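You operate a simulated robot arm through the tools that you are given. There is no shell and no other tool.

You run a simulated robot arm. Do the job below in one go: nothing can be reset, and whatever is moved stays where it is left.

TASK
Stir the tall jar, ladle its syrup twice over the ice and dust it with the shaker.
Fine: use the small yellow ladle in the jar and leave it there; put the shaker back with its lid on; spill nothing. Set down upright: shaker.

The check looks at the end state, three seconds after you hand in, the way a careful person would. Anything else that was tipped, shoved, dropped, spilled or broken makes it a failure. Lids that push on must go on centred and level and be pressed home; caps that screw on are set level and turned clockwise until they are tight.

THE ROBOT
A 7-joint arm with a two-finger parallel gripper, fixed in place. Base frame: the origin is at the foot of the arm, x ahead of it, y to its left, z up. Readings come in mm, degrees, newtons and seconds.
With the tool pointing down near the work surface it reaches from about 100 to 440 mm from the base axis. Its first joint turns from -115.0 to 115.0 degrees. Payload 3.91 kg.
The TCP is the grasp point between the finger pads, 30 mm short of the fingertips. In the tool frame z runs along the fingers and y along their closing line. The gripper opens to 110 mm. The fingers are 20 mm wide and 10 mm thick; the gripper's body (48 by 112 mm) begins 55 mm behind the TCP.
Orientation is that of the tool frame in the base frame, as a unit quaternion [w, x, y, z]. With the fingers straight down and closing along the base's y, the tool's x points along the base's -x, its y along +y and its z along -z.

THE INTERFACE
- The arm moves only by the tool apply_moves. Its argument "deltas" is a list of rows, each a list of 2 entries, a list of its own where there are three numbers: the shift along the base's x, y, z in units of 25 mm (1.0 is 25 mm), then the turn, a rotation vector about the base's x, y, z in units of 6 degrees (1.0 is 6 degrees). In form: [[[dx, dy, dz], [wx, wy, wz]], ...]. A call has 1 to 20 rows; each row shifts and turns the commanded pose from where the row before left it. "fingers" is the gripper command, from -1 (shut) to 1 (fully open), values between in proportion, set as the call begins (left out, the last holds). A call with a number of a shift or a turn outside -1 to 1 is refused whole. Each row takes 0.2 s and may step no farther than 50 mm and 8.6 degrees from the row before; otherwise, or with a gripper value out of range, the whole call is refused. A pose out of reach is approached as far as the arm can. The call stops where the force on the tool passes 40 N (or 10 N more than at its start, if that is more) or the arm is blocked; 0.2 s more then pass. The fingers move at their own pace (about 153 mm/s each) and stop on an object; they squeeze with about 35 N. The grip force told is the motor's: it shows also when the fingers shut on nothing. Time passes only in rows, and 0.2 s behind the last, so rows that do not move let the fingers close. It gives the time, the measured TCP pose, the force on the tool (base axes), the opening and the grip force at its end, in the units of the frame above (readings bear some noise), with the torque about the TCP (base axes, N m) and any sound that the robot's microphone picked up.
- Cameras (640 x 400 px; columns grow to the right, rows downward): "scene" is fixed at [398.6, -500.3, 1514.2]; the picture's right is [0.84, -0.54, 0.00], its down [-0.32, -0.49, -0.81] and it looks along [0.44, 0.68, -0.59] (base axes); focal length 349 px, centre (320, 200). "wrist" rides on the gripper at [72, 17, -103] in the tool frame; the picture's right is [-0.23, 0.97, 0.00], its down [-0.76, -0.18, -0.62] and it looks along [-0.61, -0.14, 0.78] (tool axes); focal length 222 px, centre (320, 200). There is no depth. A picture from a camera that has moved, and an enlarged one, comes with that camera's place and axes in the base frame and with its lens.
- camera(camera): a new picture of that camera. The clock stands still meanwhile.
- move_column(by): slides the trunk up (or, below 0, down) by that many mm; the arm rides with it, the base frame stays. It gives what a move gives, with no picture.
- zoom(camera, box): a new picture of the part [left, top, right, bottom] of that camera's present view, enlarged. The clock stands still meanwhile.
- finish_job(): hands the job in; it is judged then, once.

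Places have to be worked out from the pictures, the camera data and where the tool is seen. Open the gripper and draw the arm clear of the work before you hand the job in, unless the task says otherwise.

The tools are called after "Request:" as a command line: name --argument value ..., lists and objects as JSON in quotes. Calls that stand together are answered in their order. apply_moves: Moves the arm, as the interface text tells. Its arguments: {"type":"object","properties":{"deltas":{"type":"array","items":{"type":"array"}},"fingers":{"type":"number"}},"required":["deltas"]} The other tools are called the same way: move_column (by) slides the trunk up or down; camera (camera) takes a picture; zoom (camera, box) takes an enlarged picture of a part of a camera's view; finish_job () hands the job in.

At the start:

```text
t: 0.0
ee_pos: [505.9, 17.1, 1228.2]
tool_rot: [0.0, 0.0, 1.0, -0.001]
ft_force: [-0.3, -0.1, -0.7]
wrist_torque: [0.01, -0.03, -0.02]
finger_gap: 109.9
grip_force: 0.0
trunk travel left (down, up): [-875.0, 115.0]
```

scene: 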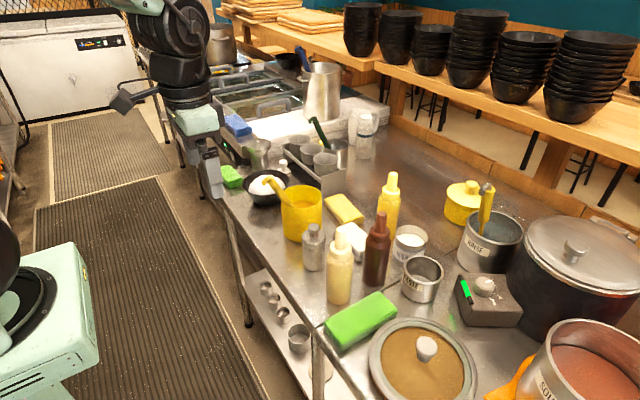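
wrist: 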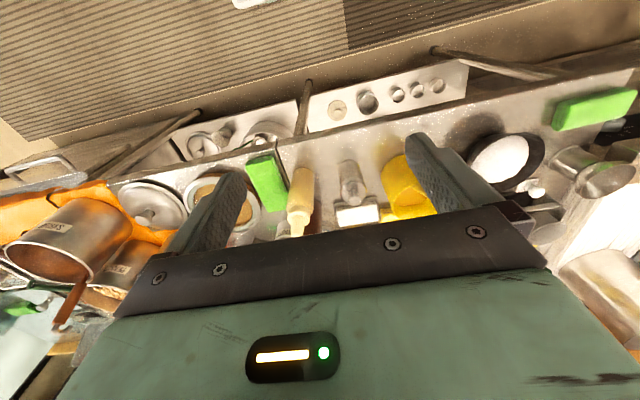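

I'll start by looking at the scene closely to identify the jar, ladle, ice bowl and shaker.

Request:
zoom --camera "scene" --box '[210, 150, 370, 250]'

Request:
zoom --camera "scene" --box '[280, 170, 480, 295]'

Request:
zoom --camera "scene" --box '[220, 40, 400, 152]'

Request:
zoom --camera "scene" --box '[400, 160, 640, 310]'

Request:
camera --camera "wrist"

```text
4.00 times, centred on (290, 200) of scene
camera zoom: at [398.6, -500.3, 1514.2], right [0.84, -0.54, 0.0], down [-0.32, -0.49, -0.81], along [0.44, 0.68, -0.59], focal length 1395 px, centre (440, 200)
```

zoom: 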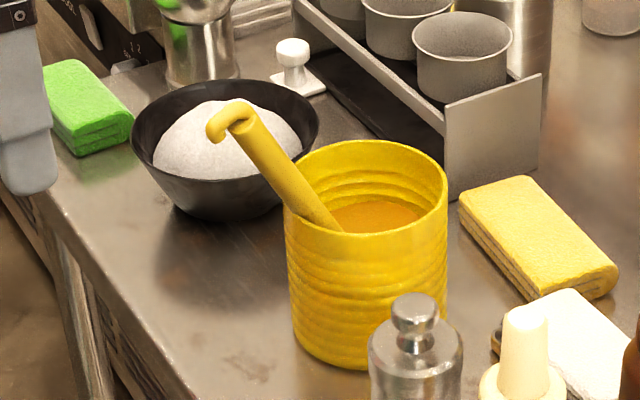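

```text
3.20 times, centred on (380, 232) of scene
camera zoom: at [398.6, -500.3, 1514.2], right [0.84, -0.54, 0.0], down [-0.32, -0.49, -0.81], along [0.44, 0.68, -0.59], focal length 1116 px, centre (128, 96)
```

zoom: 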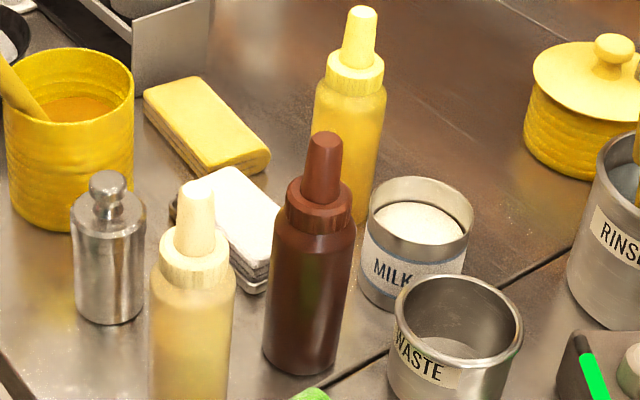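

```text
3.56 times, centred on (310, 96) of scene
camera zoom: at [398.6, -500.3, 1514.2], right [0.84, -0.54, 0.0], down [-0.32, -0.49, -0.81], along [0.44, 0.68, -0.59], focal length 1240 px, centre (356, 570)
```

zoom: 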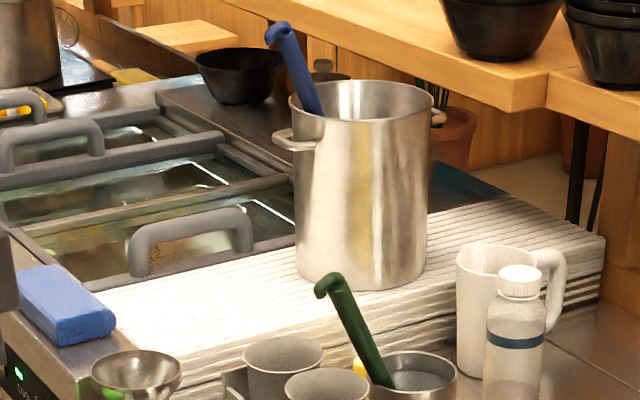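

```text
2.67 times, centred on (520, 235) of scene
camera zoom: at [398.6, -500.3, 1514.2], right [0.84, -0.54, 0.0], down [-0.32, -0.49, -0.81], along [0.44, 0.68, -0.59], focal length 930 px, centre (-213, 107)
```

zoom: 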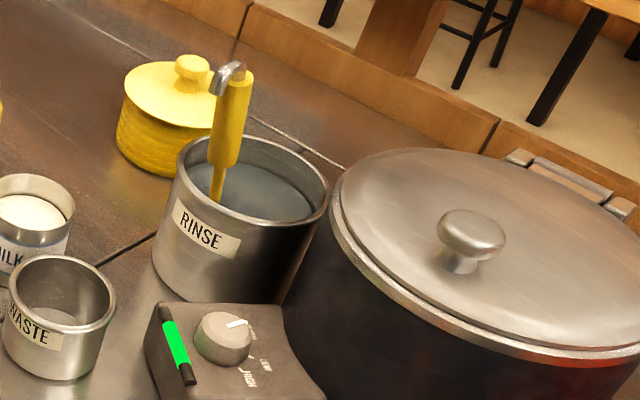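

```text
taken
camera wrist: at [433.0, 32.4, 1332.7], right [0.23, 0.97, 0.0], down [0.76, -0.18, 0.62], along [0.61, -0.14, -0.78], focal length 222 px, centre (320, 200)
```

wrist: 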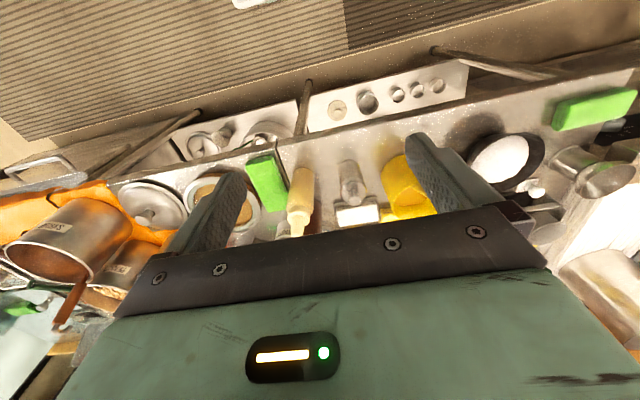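

The jar (yellow, with the hooked yellow ladle), the ice bowl and a metal shaker with knob lid are clear. I triangulate the snow top at about (759, 373, 897); I zoom further to get details of the shaker and the jar.

Request:
zoom --camera "scene" --box '[280, 210, 344, 290]'

Request:
zoom --camera "scene" --box '[240, 160, 336, 250]'

Request:
zoom --camera "wrist" --box '[320, 120, 480, 220]'

Request:
zoom --camera "wrist" --box '[440, 100, 600, 200]'

Request:
zoom --camera "wrist" --box '[180, 60, 480, 240]'

Request:
zoom --camera "scene" --box '[100, 0, 300, 220]'

```text
5.00 times, centred on (312, 250) of scene
camera zoom: at [398.6, -500.3, 1514.2], right [0.84, -0.54, 0.0], down [-0.32, -0.49, -0.81], along [0.44, 0.68, -0.59], focal length 1744 px, centre (360, -50)
```

zoom: 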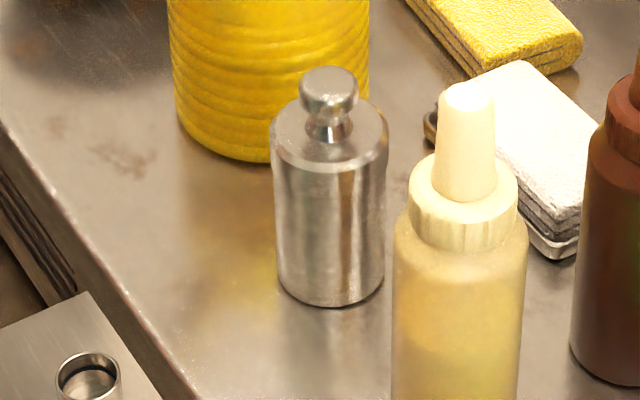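

```text
4.44 times, centred on (288, 205) of scene
camera zoom: at [398.6, -500.3, 1514.2], right [0.84, -0.54, 0.0], down [-0.32, -0.49, -0.81], along [0.44, 0.68, -0.59], focal length 1550 px, centre (462, 178)
```

zoom: 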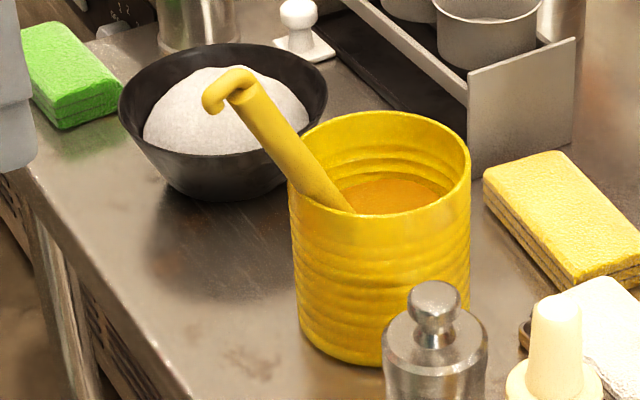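

```text
4.00 times, centred on (400, 170) of wrist
camera zoom: at [433.0, 32.4, 1332.7], right [0.23, 0.97, 0.0], down [0.76, -0.18, 0.62], along [0.61, -0.14, -0.78], focal length 888 px, centre (0, 320)
```

zoom: 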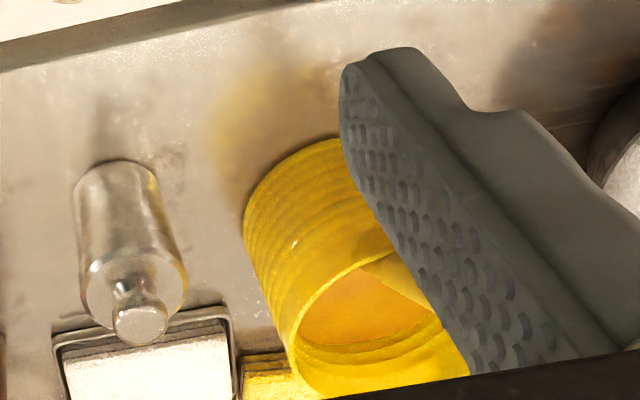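

```text
4.00 times, centred on (520, 150) of wrist
camera zoom: at [433.0, 32.4, 1332.7], right [0.23, 0.97, 0.0], down [0.76, -0.18, 0.62], along [0.61, -0.14, -0.78], focal length 888 px, centre (-480, 400)
```

zoom: 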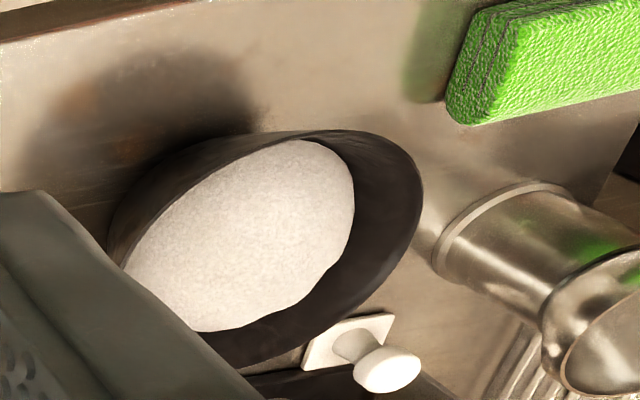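

```text
2.13 times, centred on (330, 150) of wrist
camera zoom: at [433.0, 32.4, 1332.7], right [0.23, 0.97, 0.0], down [0.76, -0.18, 0.62], along [0.61, -0.14, -0.78], focal length 474 px, centre (299, 307)
```

zoom: 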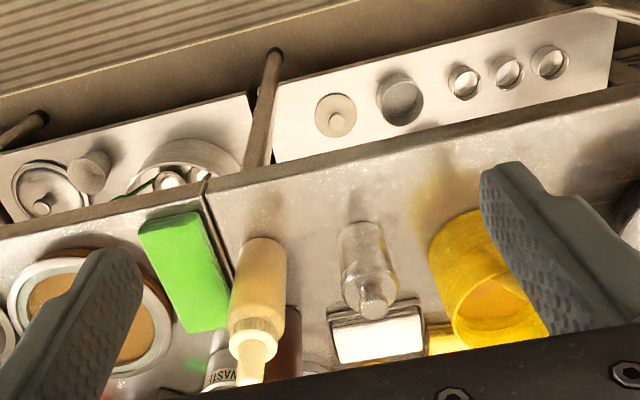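

```text
1.82 times, centred on (200, 110) of scene
camera zoom: at [398.6, -500.3, 1514.2], right [0.84, -0.54, 0.0], down [-0.32, -0.49, -0.81], along [0.44, 0.68, -0.59], focal length 634 px, centre (538, 364)
```

zoom: 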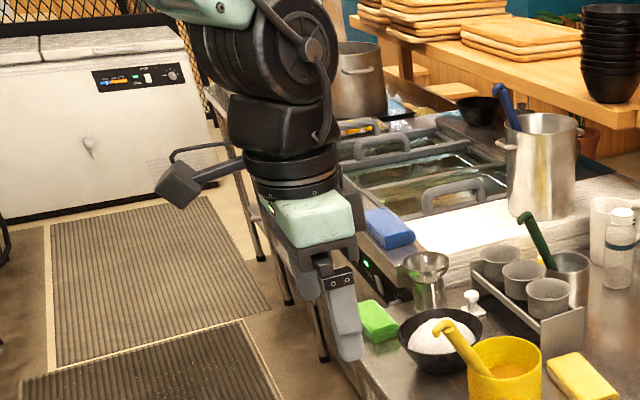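

Estimated layout (base frame): counter top z≈841, front edge x≈635; shaker ≈(730, 38), knob top z≈974; jar ≈(773, 173), rim z≈965, diameter ≈110; ice bowl ≈(759, 373). These lie far out, so I lower the trunk first to see how the arm's reach behaves.

Request:
move_column --by -150

```text
t: 1.8
ee_pos: [505.1, 18.3, 1078.8]
tool_rot: [0.0, 0.0, 1.0, 0.0]
ft_force: [-0.8, 0.1, -0.2]
wrist_torque: [-0.01, 0.01, -0.01]
finger_gap: 110.0
grip_force: 0.1
trunk travel left (down, up): [-725.0, 265.0]
```

The column lowered cleanly. Now I try turning the gripper about vertical so that the camera ends up on the far side (so it will be on top when I pitch the tool forward).

Request:
apply_moves --deltas '[[[0, 0, 0], [0, 0, 1]], [[0, 0, 0], [0, 0, 1]], [[0, 0, 0], [0, 0, 1]], [[0, 0, 0], [0, 0, 1]], [[0, 0, 0], [0, 0, 1]], [[0, 0, 0], [0, 0, 1]], [[0, 0, 0], [0, 0, 1]], [[0, 0, 0], [0, 0, 1]], [[0, 0, 0], [0, 0, 1]], [[0, 0, 0], [0, 0, 1]], [[0, 0, 0], [0, 0, 1]], [[0, 0, 0], [0, 0, 1]], [[0, 0, 0], [0, 0, 1]], [[0, 0, 0], [0, 0, 1]], [[0, 0, 0], [0, 0, 1]]]'

```text
t: 5.0
ee_pos: [505.9, 16.5, 1077.6]
tool_rot: [0.0, 0.708, -0.706, 0.0]
ft_force: [0.9, 0.5, -0.6]
wrist_torque: [-0.02, 0.0, 0.0]
finger_gap: 110.1
grip_force: 0.1
trunk travel left (down, up): [-725.0, 265.0]
```

90° achieved. Continue the remaining 90°.

Request:
apply_moves --deltas '[[[0, 0, 0], [0, 0, 1]], [[0, 0, 0], [0, 0, 1]], [[0, 0, 0], [0, 0, 1]], [[0, 0, 0], [0, 0, 1]], [[0, 0, 0], [0, 0, 1]], [[0, 0, 0], [0, 0, 1]], [[0, 0, 0], [0, 0, 1]], [[0, 0, 0], [0, 0, 1]], [[0, 0, 0], [0, 0, 1]], [[0, 0, 0], [0, 0, 1]], [[0, 0, 0], [0, 0, 1]], [[0, 0, 0], [0, 0, 1]], [[0, 0, 0], [0, 0, 1]], [[0, 0, 0], [0, 0, 1]], [[0, 0, 0], [0, 0, 1]]]'

```text
t: 8.2
ee_pos: [504.1, 17.0, 1078.4]
tool_rot: [0.0, 1.0, 0.001, 0.001]
ft_force: [0.2, -0.9, -1.0]
wrist_torque: [0.01, 0.0, 0.01]
finger_gap: 109.7
grip_force: 0.0
trunk travel left (down, up): [-725.0, 265.0]
```

The flip worked. Let me see both views from this orientation.

Request:
camera --camera "wrist"

Request:
camera --camera "scene"

```text
taken
camera wrist: at [577.7, -0.8, 1183.5], right [-0.23, -0.97, 0.0], down [-0.76, 0.18, 0.62], along [-0.61, 0.14, -0.78], focal length 222 px, centre (320, 200)
```

wrist: 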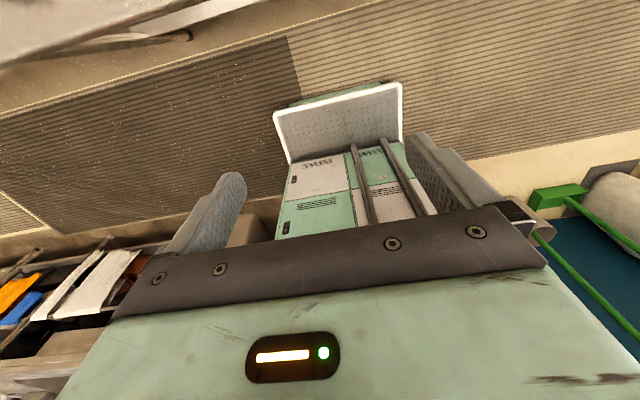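

```text
taken
```

scene: 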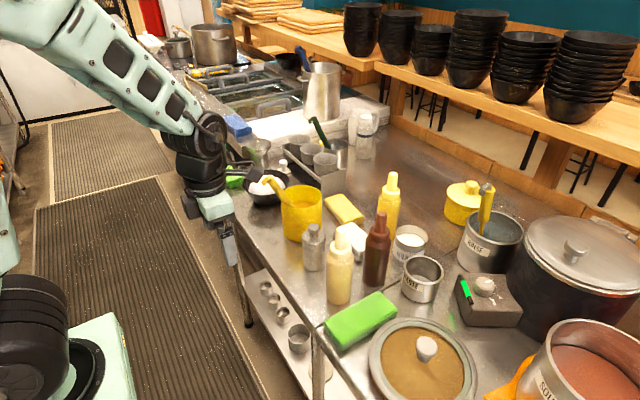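

Camera is now on the far side; I pitch the tool forward toward horizontal in free air in front of the counter, with a slight advance.

Request:
apply_moves --deltas '[[[0.2, 0, 0], [0, -1, 0]], [[0.2, 0, 0], [0, -1, 0]], [[0.2, 0, 0], [0, -1, 0]], [[0.2, 0, 0], [0, -1, 0]], [[0.2, 0, 0], [0, -1, 0]], [[0.2, 0, 0], [0, -1, 0]], [[0.2, 0, 0], [0, -1, 0]], [[0.2, 0, 0], [0, -1, 0]], [[0.2, 0, 0], [0, -1, 0]], [[0.2, 0, 0], [0, -1, 0]]]'

Request:
camera --camera "scene"

Request:
camera --camera "wrist"

```text
t: 10.3
ee_pos: [609.4, 58.9, 1101.8]
tool_rot: [0.0, 0.866, 0.0, 0.501]
ft_force: [0.3, -0.4, 0.2]
wrist_torque: [-0.01, -0.01, 0.01]
finger_gap: 110.2
grip_force: 0.0
out of reach, approached as far as the arm can: row 5, 6, 7, 8, 9, 10
trunk travel left (down, up): [-725.0, 265.0]
```

```text
taken
```

scene: 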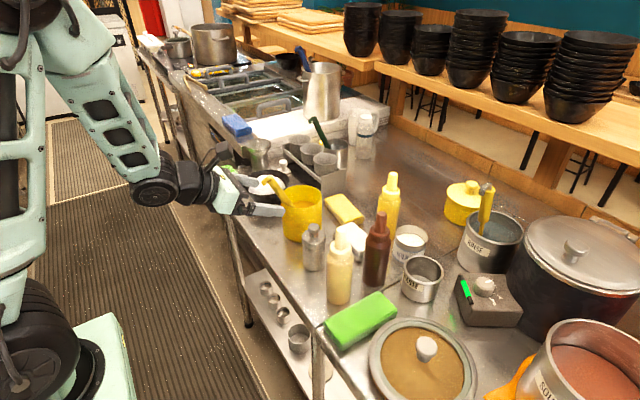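

```text
taken
camera wrist: at [555.7, 40.1, 1217.5], right [-0.11, -0.97, -0.2], down [-0.92, 0.18, -0.35], along [0.37, 0.14, -0.92], focal length 222 px, centre (320, 200)
```

wrist: 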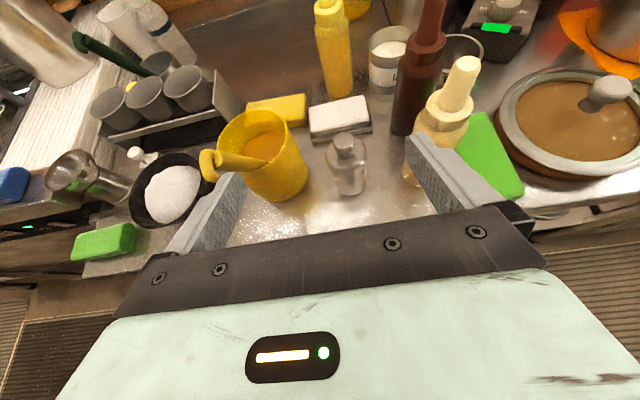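

The pitch reached 60° but the near pose is out of reach on the inside (arm folded); moving forward should help. I shift forward and watch what is reachable.

Request:
apply_moves --deltas '[[[1, 0.5, 0], [0, 0, 0]], [[1, 0.5, 0], [0, 0, 0]], [[1, 0.5, 0], [0, 0, 0]], [[0, 0, 0], [0, 0, 0]]]'

```text
t: 11.3
ee_pos: [685.9, 98.9, 1101.2]
tool_rot: [-0.001, 0.866, 0.001, 0.5]
ft_force: [0.2, 0.6, 0.3]
wrist_torque: [0.03, 0.02, -0.02]
finger_gap: 110.1
grip_force: 0.2
trunk travel left (down, up): [-725.0, 265.0]
```

Force is nil. I re-check with pictures, since the ladle's hook seems to lean toward the robot around (661, 150, 1072).

Request:
camera --camera "wrist"

Request:
zoom --camera "scene" --box '[180, 110, 400, 260]'

```text
taken
camera wrist: at [632.3, 80.1, 1217.0], right [-0.11, -0.97, -0.2], down [-0.92, 0.18, -0.35], along [0.37, 0.14, -0.92], focal length 222 px, centre (320, 200)
```

wrist: 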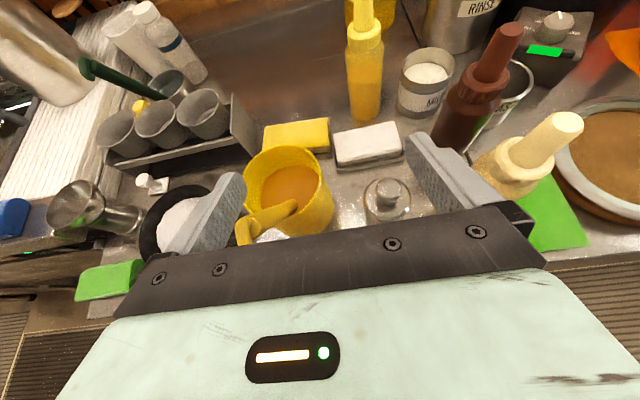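

```text
2.67 times, centred on (290, 185) of scene
camera zoom: at [398.6, -500.3, 1514.2], right [0.84, -0.54, 0.0], down [-0.32, -0.49, -0.81], along [0.44, 0.68, -0.59], focal length 930 px, centre (400, 240)
```

zoom: 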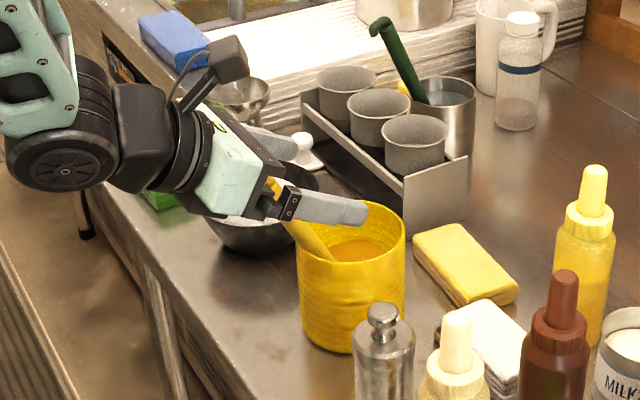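

Now I zoom the wrist view on jar/ladle and shaker for accurate geometry.

Request:
zoom --camera "wrist" --box '[220, 130, 348, 250]'

Request:
zoom --camera "wrist" --box '[330, 150, 440, 230]'

```text
3.33 times, centred on (284, 190) of wrist
camera zoom: at [632.3, 80.1, 1217.0], right [-0.11, -0.97, -0.2], down [-0.92, 0.18, -0.35], along [0.37, 0.14, -0.92], focal length 740 px, centre (440, 233)
```

zoom: 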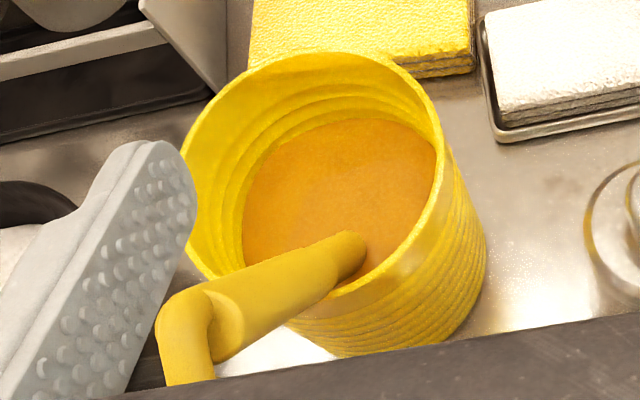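

```text
5.00 times, centred on (385, 190) of wrist
camera zoom: at [632.3, 80.1, 1217.0], right [-0.11, -0.97, -0.2], down [-0.92, 0.18, -0.35], along [0.37, 0.14, -0.92], focal length 1111 px, centre (-5, 250)
```

zoom: 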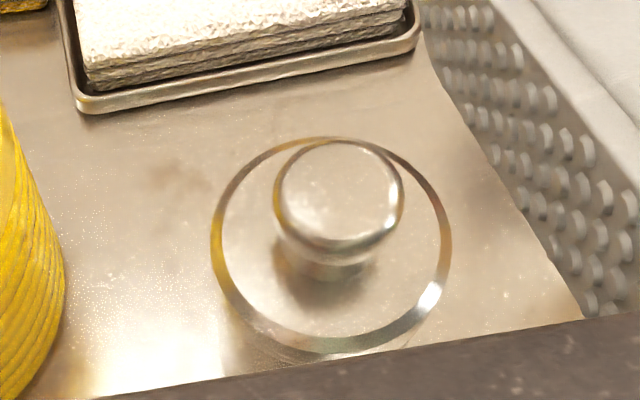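

The ladle handle runs from about (750,166) at the syrup surface (z≈915) up to the hook bend at ≈(685,163,1060), leaning ~24° toward the robot, ~14 mm thick. Before touching anything I test reach: rise and pitch the tool to horizontal.

Request:
apply_moves --deltas '[[[0, 0, 1], [0, 0, 0]], [[0, 0, 1], [0, 0, 0]], [[0, 0, 1], [0, 0, 0]], [[0, 0, 0], [0, -1, 0]], [[0, 0, 0], [0, -1, 0]], [[0, 0, 0], [0, -1, 0]], [[0, 0, 0], [0, -1, 0]], [[0, 0, 0], [0, -1, 0]], [[0, 0, 0], [0, 0, 0]]]'

```text
t: 13.3
ee_pos: [684.2, 95.0, 1174.5]
tool_rot: [0.0, 0.707, 0.0, 0.707]
ft_force: [0.3, -0.5, 0.7]
wrist_torque: [0.01, -0.02, -0.04]
finger_gap: 109.9
grip_force: 0.1
trunk travel left (down, up): [-725.0, 265.0]
```

Tool is horizontal. Test reaching out to above the bowl position (760, 373) at this height.

Request:
apply_moves --deltas '[[[0.25, 0.93, 0], [0, 0, 0]], [[0.25, 0.93, 0], [0, 0, 0]], [[0.25, 0.93, 0], [0, 0, 0]], [[0.25, 0.93, 0], [0, 0, 0]], [[0.25, 0.93, 0], [0, 0, 0]], [[0.25, 0.93, 0], [0, 0, 0]], [[0.25, 0.93, 0], [0, 0, 0]], [[0.25, 0.93, 0], [0, 0, 0]], [[0.25, 0.93, 0], [0, 0, 0]], [[0.25, 0.93, 0], [0, 0, 0]], [[0.25, 0.93, 0], [0, 0, 0]], [[0.25, 0.93, 0], [0, 0, 0]]]'

Request:
camera --camera "scene"

Request:
camera --camera "wrist"

```text
t: 15.9
ee_pos: [759.0, 372.7, 1176.3]
tool_rot: [-0.001, 0.707, 0.001, 0.707]
ft_force: [-0.1, 0.2, 0.1]
wrist_torque: [-0.01, 0.04, 0.03]
finger_gap: 110.1
grip_force: 0.0
trunk travel left (down, up): [-725.0, 265.0]
```

```text
taken
```

scene: 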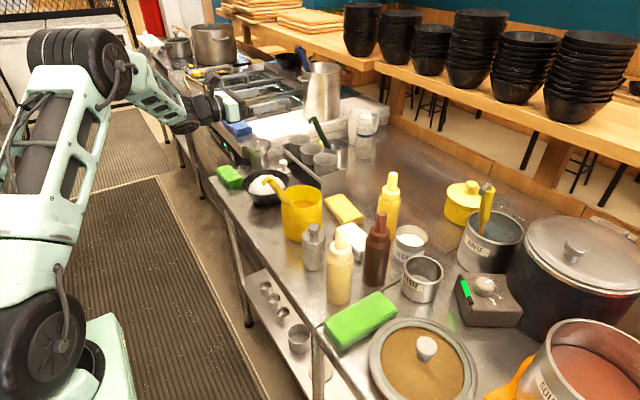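

```text
taken
camera wrist: at [655.6, 354.2, 1250.0], right [0.0, -0.97, -0.23], down [-0.62, 0.18, -0.76], along [0.78, 0.14, -0.61], focal length 222 px, centre (320, 200)
```

wrist: 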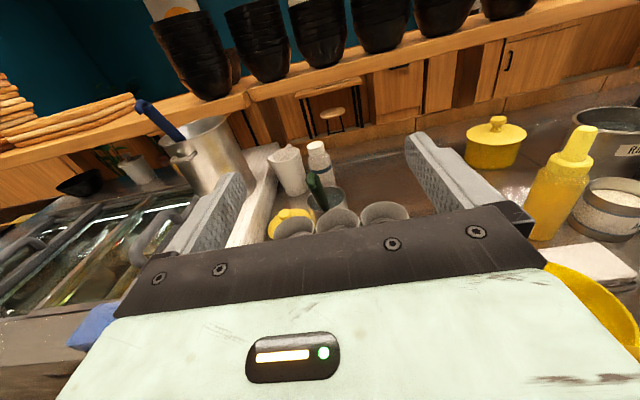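

Reach is good here. Now test how far the tool can roll about its own axis (needed to invert the shaker), in free air.

Request:
apply_moves --deltas '[[[0, 0, 0], [1, 0, 0]], [[0, 0, 0], [1, 0, 0]], [[0, 0, 0], [1, 0, 0]], [[0, 0, 0], [1, 0, 0]], [[0, 0, 0], [1, 0, 0]], [[0, 0, 0], [1, 0, 0]], [[0, 0, 0], [1, 0, 0]], [[0, 0, 0], [1, 0, 0]], [[0, 0, 0], [1, 0, 0]], [[0, 0, 0], [1, 0, 0]], [[0, 0, 0], [1, 0, 0]], [[0, 0, 0], [1, 0, 0]], [[0, 0, 0], [1, 0, 0]], [[0, 0, 0], [1, 0, 0]], [[0, 0, 0], [1, 0, 0]]]'

```text
t: 19.1
ee_pos: [758.7, 373.5, 1176.3]
tool_rot: [0.5, -0.499, 0.501, -0.5]
ft_force: [0.4, 0.9, 0.5]
wrist_torque: [0.05, -0.02, 0.01]
finger_gap: 109.6
grip_force: 0.0
trunk travel left (down, up): [-725.0, 265.0]
```

+90° works; continue to +165°.

Request:
apply_moves --deltas '[[[0, 0, 0], [1, 0, 0]], [[0, 0, 0], [1, 0, 0]], [[0, 0, 0], [1, 0, 0]], [[0, 0, 0], [1, 0, 0]], [[0, 0, 0], [1, 0, 0]], [[0, 0, 0], [1, 0, 0]], [[0, 0, 0], [1, 0, 0]], [[0, 0, 0], [1, 0, 0]], [[0, 0, 0], [1, 0, 0]], [[0, 0, 0], [1, 0, 0]], [[0, 0, 0], [1, 0, 0]], [[0, 0, 0], [1, 0, 0]]]'

```text
t: 21.8
ee_pos: [759.5, 374.6, 1176.7]
tool_rot: [0.699, -0.109, 0.699, -0.11]
ft_force: [0.2, -0.4, -0.2]
wrist_torque: [0.0, -0.02, 0.0]
finger_gap: 110.0
grip_force: 0.0
trunk travel left (down, up): [-725.0, 265.0]
```

A roll of 162° works. Roll back to the camera-on-top orientation.

Request:
apply_moves --deltas '[[[0, 0, 0], [-1, 0, 0]], [[0, 0, 0], [-1, 0, 0]], [[0, 0, 0], [-1, 0, 0]], [[0, 0, 0], [-1, 0, 0]], [[0, 0, 0], [-1, 0, 0]], [[0, 0, 0], [-1, 0, 0]], [[0, 0, 0], [-1, 0, 0]], [[0, 0, 0], [-1, 0, 0]], [[0, 0, 0], [-1, 0, 0]], [[0, 0, 0], [-1, 0, 0]], [[0, 0, 0], [-1, 0, 0]], [[0, 0, 0], [-1, 0, 0]], [[0, 0, 0], [-1, 0, 0]], [[0, 0, 0], [-1, 0, 0]], [[0, 0, 0], [-1, 0, 0]], [[0, 0, 0], [-1, 0, 0]], [[0, 0, 0], [-1, 0, 0]], [[0, 0, 0], [-1, 0, 0]], [[0, 0, 0], [-1, 0, 0]], [[0, 0, 0], [-1, 0, 0]]]'

Request:
apply_moves --deltas '[[[0, 0, 0], [-1, 0, 0]], [[0, 0, 0], [-1, 0, 0]], [[0, 0, 0], [-1, 0, 0]], [[0, 0, 0], [-1, 0, 0]], [[0, 0, 0], [-1, 0, 0]], [[0, 0, 0], [-1, 0, 0]], [[0, 0, 0], [-1, 0, 0]], [[-1, 0, 0], [0, 0, 0]], [[-1, -1, 0], [0, 0, 0]], [[-1, -1, 0], [0, 0, 0]], [[-1, -1, 0], [0, 0, 0]], [[-1, -1, 0], [0, 0, 0]], [[0, -1, 0], [0, 0, 0]], [[0, -1, 0], [0, 0, 0]], [[0, -1, 0], [0, 0, 0]]]'

```text
t: 25.9
ee_pos: [758.1, 373.5, 1175.1]
tool_rot: [-0.253, 0.661, -0.253, 0.66]
ft_force: [0.5, -0.5, -0.4]
wrist_torque: [0.01, -0.03, 0.02]
finger_gap: 109.8
grip_force: 0.0
trunk travel left (down, up): [-725.0, 265.0]
```

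```text
t: 29.1
ee_pos: [631.3, 201.4, 1176.1]
tool_rot: [-0.002, 0.708, 0.002, 0.707]
ft_force: [-0.2, -0.4, 0.0]
wrist_torque: [-0.01, 0.02, -0.01]
finger_gap: 110.0
grip_force: 0.1
trunk travel left (down, up): [-725.0, 265.0]
```

Roll range is fine. Next I test whether the arm can hold the tool pitched ~54° down above the jar (needed to hold the ladle upright for a forward pour) — at z≈1180, well above everything.

Request:
apply_moves --deltas '[[[0.63, -0.125, 0], [0, 1, 0]], [[0.63, -0.125, 0], [0, 1, 0]], [[0.63, -0.125, 0], [0, 1, 0]], [[0.63, -0.125, 0], [0, 1, 0]], [[0.63, -0.125, 0], [0, 1, 0]], [[0.63, -0.125, 0], [0, 1, 0]], [[0.63, -0.125, 0], [0, 1, 0]], [[0.63, -0.125, 0], [0, 1, 0]], [[0.63, -0.125, 0], [0, 1, 0]], [[0, 0, 0], [0, 0, 0]]]'

Request:
camera --camera "wrist"

Request:
camera --camera "scene"

```text
t: 31.4
ee_pos: [774.1, 171.0, 1176.4]
tool_rot: [0.0, 0.952, 0.0, 0.308]
ft_force: [-0.1, 0.2, -0.2]
wrist_torque: [-0.03, -0.02, -0.01]
finger_gap: 110.0
grip_force: 0.0
trunk travel left (down, up): [-725.0, 265.0]
```

```text
taken
camera wrist: at [773.3, 151.8, 1304.6], right [-0.18, -0.97, -0.13], down [-0.98, 0.18, 0.06], along [-0.03, 0.14, -0.99], focal length 222 px, centre (320, 200)
```

wrist: 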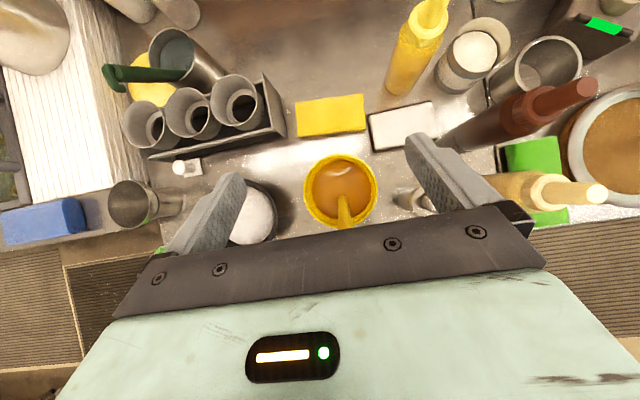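

```text
taken
```

scene: 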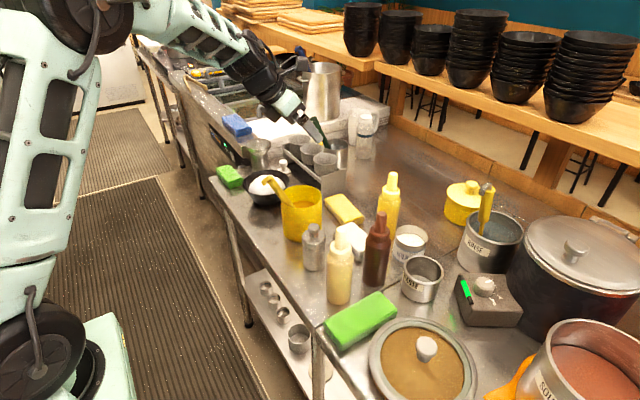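

The pose is reachable and this gives an almost vertical overhead view. I zoom in to localise jar, ladle, bowl and shaker.

Request:
zoom --camera "wrist" --box '[280, 130, 400, 230]'

Request:
zoom --camera "wrist" --box '[180, 160, 300, 250]'

Request:
zoom --camera "wrist" --box '[360, 80, 620, 240]'

```text
4.00 times, centred on (340, 180) of wrist
camera zoom: at [773.3, 151.8, 1304.6], right [-0.18, -0.97, -0.13], down [-0.98, 0.18, 0.06], along [-0.03, 0.14, -0.99], focal length 888 px, centre (240, 280)
```

zoom: 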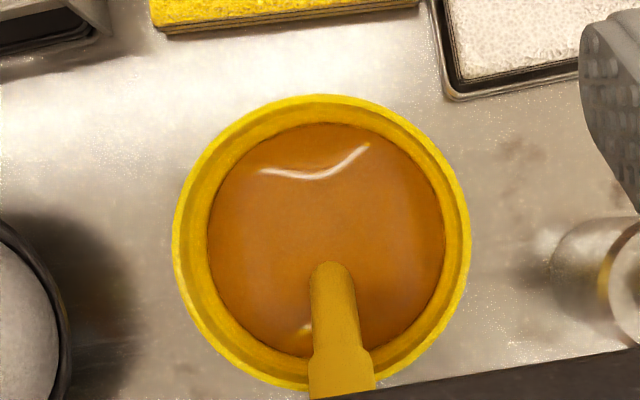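

```text
4.44 times, centred on (240, 205) of wrist
camera zoom: at [773.3, 151.8, 1304.6], right [-0.18, -0.97, -0.13], down [-0.98, 0.18, 0.06], along [-0.03, 0.14, -0.99], focal length 987 px, centre (676, 178)
```

zoom: 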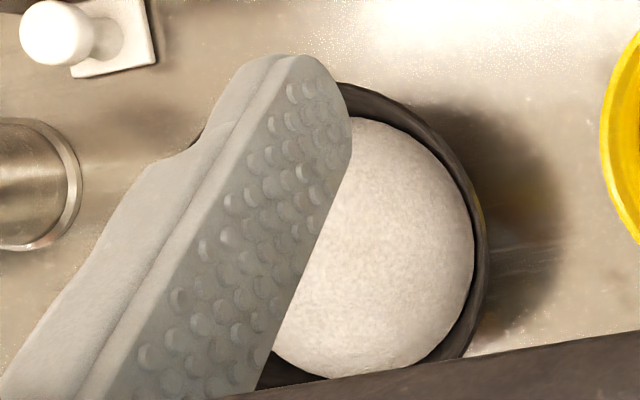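

```text
2.46 times, centred on (490, 160) of wrist
camera zoom: at [773.3, 151.8, 1304.6], right [-0.18, -0.97, -0.13], down [-0.98, 0.18, 0.06], along [-0.03, 0.14, -0.99], focal length 547 px, centre (-98, 298)
```

zoom: 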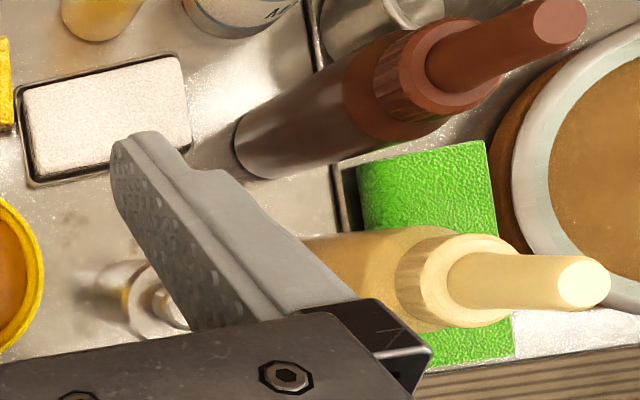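

Overhead view: jar centre ≈(771,167), rim Ø≈113, syrup surface at z≈915, ladle in the plane y≈165; bowl ≈(758,366). Now I test a forward-pour pose: TCP ≈(608,368), tool ~30° above horizontal, in free air.

Request:
apply_moves --deltas '[[[-0.474, 0.563, 0], [0, -1, 0]], [[-0.474, 0.563, 0], [0, -1, 0]], [[-0.474, 0.563, 0], [0, -1, 0]], [[-0.474, 0.563, 0], [0, -1, 0]], [[-0.474, 0.563, 0], [0, -1, 0]], [[-0.474, 0.563, 0], [0, -1, 0]], [[-0.474, 0.563, 0], [0, -1, 0]], [[-0.474, 0.563, 0], [0, -1, 0]], [[-0.474, 0.563, 0], [0, -1, 0]], [[-0.474, 0.563, 0], [0, -1, 0]], [[-0.474, 0.563, 0], [0, -1, 0]], [[-0.474, 0.563, 0], [0, -1, 0]], [[-0.474, 0.563, 0], [0, -1, 0]], [[-0.474, 0.563, 0], [0, -1, 0]]]'

Request:
camera --camera "wrist"

Request:
camera --camera "scene"

```text
t: 34.4
ee_pos: [607.1, 371.2, 1175.3]
tool_rot: [-0.001, 0.499, 0.001, 0.866]
ft_force: [0.1, -0.5, 0.9]
wrist_torque: [-0.01, 0.02, 0.03]
finger_gap: 110.0
grip_force: 0.1
trunk travel left (down, up): [-725.0, 265.0]
```

```text
taken
camera wrist: at [482.8, 351.5, 1188.5], right [0.12, -0.97, -0.2], down [-0.16, 0.18, -0.97], along [0.98, 0.15, -0.13], focal length 222 px, centre (320, 200)
```

wrist: 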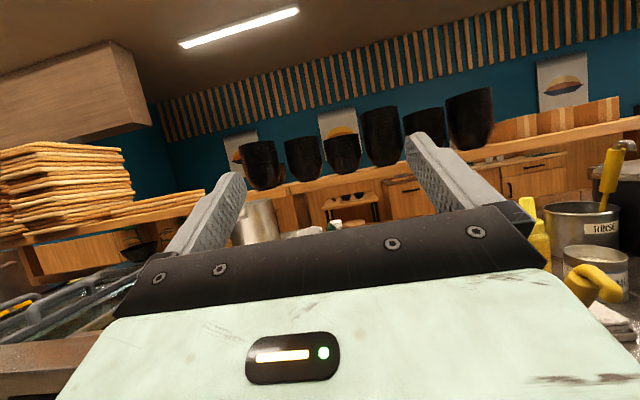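

```text
taken
```

scene: 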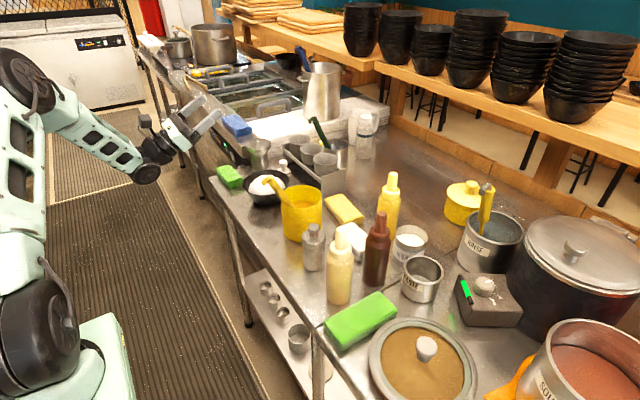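

Forward-pour pose is reachable. Now I go to a pre-grasp pose behind the ladle handle: TCP ≈(600,164,1120), tool pitched 36° below horizontal, fingers partly open.

Request:
apply_moves --deltas '[[[-0.025, -0.753, -0.2], [0, 1, 0]], [[-0.025, -0.753, -0.2], [0, 1, 0]], [[-0.025, -0.753, -0.2], [0, 1, 0]], [[-0.025, -0.753, -0.2], [0, 1, 0]], [[-0.025, -0.753, -0.2], [0, 1, 0]], [[-0.025, -0.753, -0.2], [0, 1, 0]], [[-0.025, -0.753, -0.2], [0, 1, 0]], [[-0.025, -0.753, -0.2], [0, 1, 0]], [[-0.025, -0.753, -0.2], [0, 1, 0]], [[-0.025, -0.753, -0.2], [0, 1, 0]], [[-0.025, -0.753, -0.2], [0, 1, 0]]]' --fingers 0.3

Request:
camera --camera "wrist"

Request:
zoom --camera "scene" --box '[180, 110, 400, 260]'

```text
t: 36.8
ee_pos: [600.8, 163.6, 1120.1]
tool_rot: [0.0, 0.892, 0.0, 0.453]
ft_force: [-0.4, 0.7, 1.1]
wrist_torque: [-0.05, -0.01, -0.02]
finger_gap: 71.7
grip_force: 0.1
trunk travel left (down, up): [-725.0, 265.0]
```

```text
taken
camera wrist: at [561.4, 144.9, 1241.6], right [-0.13, -0.97, -0.18], down [-0.95, 0.18, -0.25], along [0.27, 0.14, -0.95], focal length 222 px, centre (320, 200)
```

wrist: 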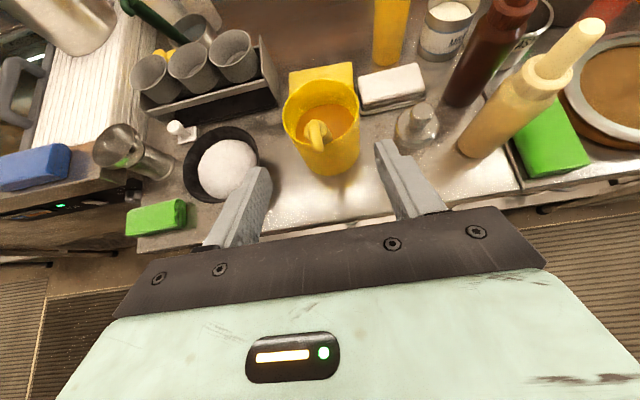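

```text
2.67 times, centred on (290, 185) of scene
camera zoom: at [398.6, -500.3, 1514.2], right [0.84, -0.54, 0.0], down [-0.32, -0.49, -0.81], along [0.44, 0.68, -0.59], focal length 930 px, centre (400, 240)
```

zoom: 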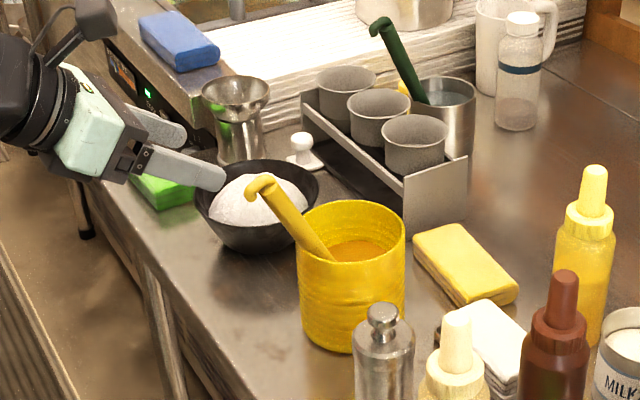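

A clear view down on the jar and bowl. Zoom in for the ladle position from this camera.

Request:
zoom --camera "wrist" --box '[270, 70, 380, 180]'

Request:
zoom --camera "wrist" --box '[170, 115, 280, 210]'

Request:
zoom --camera "scene" --box '[260, 160, 330, 210]'

```text
3.64 times, centred on (325, 125) of wrist
camera zoom: at [561.4, 144.9, 1241.6], right [-0.13, -0.97, -0.18], down [-0.95, 0.18, -0.25], along [0.27, 0.14, -0.95], focal length 808 px, centre (302, 473)
```

zoom: 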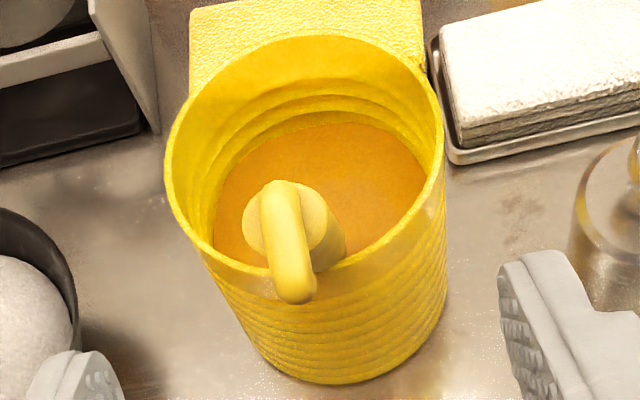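

```text
4.21 times, centred on (225, 162) of wrist
camera zoom: at [561.4, 144.9, 1241.6], right [-0.13, -0.97, -0.18], down [-0.95, 0.18, -0.25], along [0.27, 0.14, -0.95], focal length 935 px, centre (720, 358)
```

zoom: 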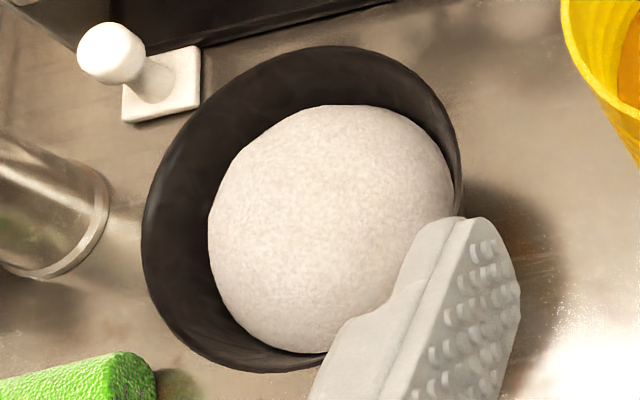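

```text
8.00 times, centred on (295, 185) of scene
camera zoom: at [398.6, -500.3, 1514.2], right [0.84, -0.54, 0.0], down [-0.32, -0.49, -0.81], along [0.44, 0.68, -0.59], focal length 2790 px, centre (520, 320)
```

zoom: 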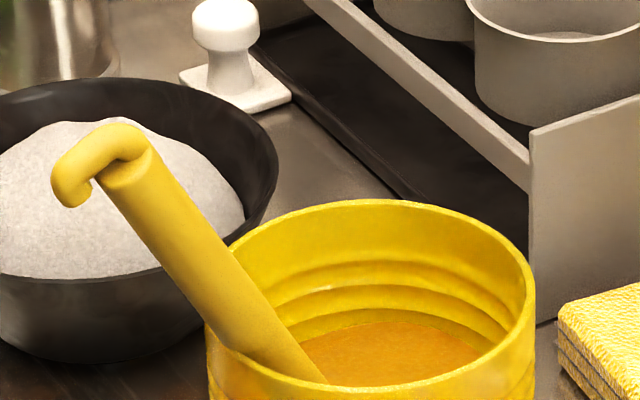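

Ladle handle top disc at ≈(688,168,1047), tilt ≈28°, handle Ø≈20; bowl rim centre ≈(760,371), z≈900, R≈72. Move to 70 mm short of the grasp point (702,168,1020) along the tool axis.

Request:
apply_moves --deltas '[[[0.59, 0.06, -0.773], [0, 0, 0]], [[0.59, 0.06, -0.773], [0, 0, 0]], [[0.59, 0.06, -0.773], [0, 0, 0]], [[0, 0, 0], [0, 0, 0]]]'

Request:
camera --camera "wrist"

Request:
zoom --camera "scene" --box '[220, 140, 330, 220]'

```text
t: 37.8
ee_pos: [648.3, 166.3, 1061.0]
tool_rot: [-0.001, 0.891, 0.0, 0.454]
ft_force: [-1.4, -0.1, -0.7]
wrist_torque: [0.03, -0.03, -0.01]
finger_gap: 71.2
grip_force: 0.0
trunk travel left (down, up): [-725.0, 265.0]
```

```text
taken
camera wrist: at [607.7, 146.7, 1182.8], right [-0.13, -0.97, -0.18], down [-0.95, 0.18, -0.25], along [0.28, 0.14, -0.95], focal length 222 px, centre (320, 200)
```

wrist: 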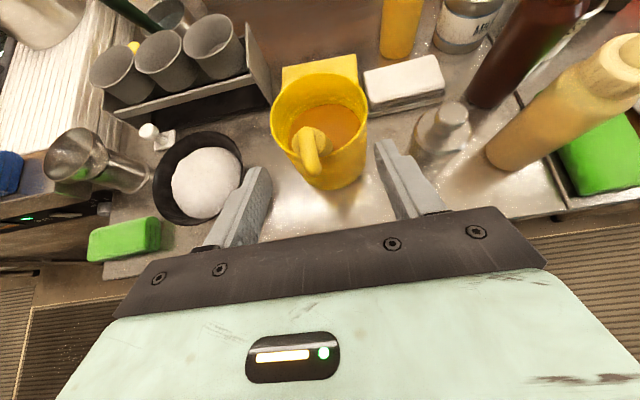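

```text
5.00 times, centred on (275, 180) of scene
camera zoom: at [398.6, -500.3, 1514.2], right [0.84, -0.54, 0.0], down [-0.32, -0.49, -0.81], along [0.44, 0.68, -0.59], focal length 1744 px, centre (545, 300)
```

zoom: 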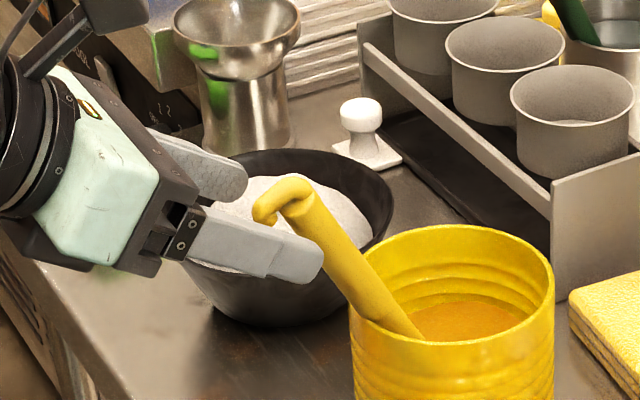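

The handle lies centred between the fingers. Advance to the grasp point.

Request:
apply_moves --deltas '[[[0.537, 0.017, -0.405], [0, 0, 0]], [[0.537, 0.017, -0.405], [0, 0, 0]], [[0.537, 0.017, -0.405], [0, 0, 0]], [[0.537, 0.017, -0.405], [0, 0, 0]], [[0, 0, 0], [0, 0, 0]]]'

Request:
camera --camera "wrist"

Request:
zoom --camera "scene" --box '[220, 140, 330, 220]'

```text
t: 39.0
ee_pos: [701.1, 167.9, 1020.6]
tool_rot: [0.001, 0.891, -0.001, 0.454]
ft_force: [0.3, -0.1, 0.5]
wrist_torque: [-0.03, 0.0, 0.0]
finger_gap: 71.4
grip_force: 0.0
trunk travel left (down, up): [-725.0, 265.0]
```

```text
taken
camera wrist: at [660.5, 148.6, 1141.9], right [-0.13, -0.97, -0.18], down [-0.95, 0.18, -0.25], along [0.28, 0.14, -0.95], focal length 222 px, centre (320, 200)
```

wrist: 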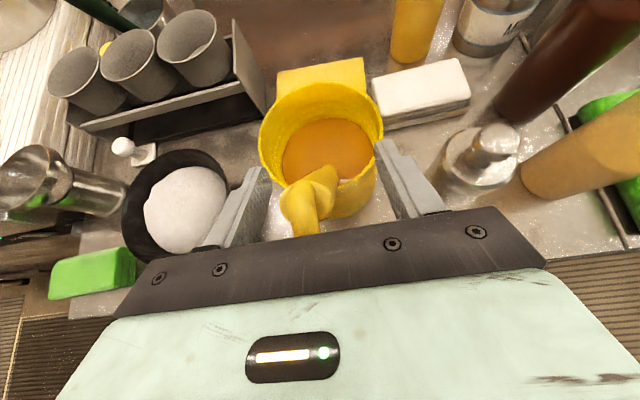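

```text
5.00 times, centred on (275, 180) of scene
camera zoom: at [398.6, -500.3, 1514.2], right [0.84, -0.54, 0.0], down [-0.32, -0.49, -0.81], along [0.44, 0.68, -0.59], focal length 1744 px, centre (545, 300)
```

zoom: 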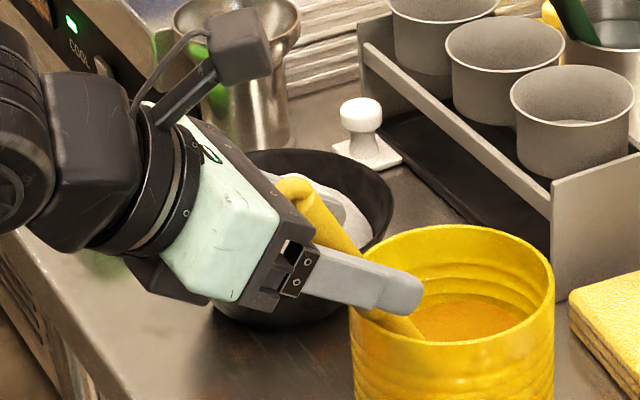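

The handle sits ~3 mm toward +y of the pad midline. I nudge +y and close the fingers.

Request:
apply_moves --deltas '[[[0, 0.1, 0], [0, 0, 0]], [[0, 0, 0], [0, 0, 0]]]'

Request:
apply_moves --deltas '[[[0, 0, 0], [0, 0, 0]], [[0, 0, 0], [0, 0, 0]], [[0, 0, 0], [0, 0, 0]]]' --fingers -1

Request:
camera --camera "wrist"

Request:
zoom --camera "scene" --box '[220, 140, 330, 220]'

```text
t: 39.5
ee_pos: [701.1, 171.6, 1021.3]
tool_rot: [0.0, 0.891, 0.001, 0.453]
ft_force: [0.4, 0.6, 0.1]
wrist_torque: [-0.01, -0.02, 0.03]
finger_gap: 71.5
grip_force: 0.0
trunk travel left (down, up): [-725.0, 265.0]
```

```text
t: 40.4
ee_pos: [701.1, 170.1, 1021.3]
tool_rot: [0.0, 0.891, 0.0, 0.454]
ft_force: [0.7, 0.4, 0.9]
wrist_torque: [-0.02, -0.07, -0.02]
finger_gap: 23.6
grip_force: 34.8
trunk travel left (down, up): [-725.0, 265.0]
```

```text
taken
camera wrist: at [661.0, 151.6, 1142.6], right [-0.13, -0.97, -0.18], down [-0.95, 0.18, -0.25], along [0.28, 0.14, -0.95], focal length 222 px, centre (320, 200)
```

wrist: 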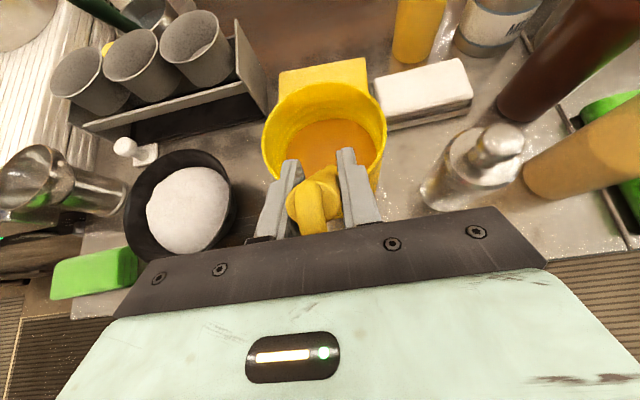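

```text
5.00 times, centred on (275, 180) of scene
camera zoom: at [398.6, -500.3, 1514.2], right [0.84, -0.54, 0.0], down [-0.32, -0.49, -0.81], along [0.44, 0.68, -0.59], focal length 1744 px, centre (545, 300)
```

zoom: 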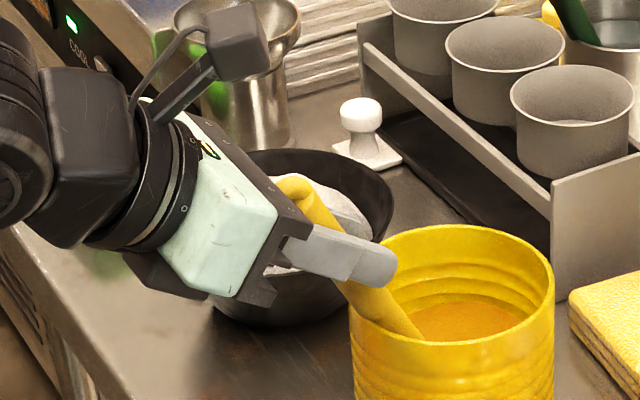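

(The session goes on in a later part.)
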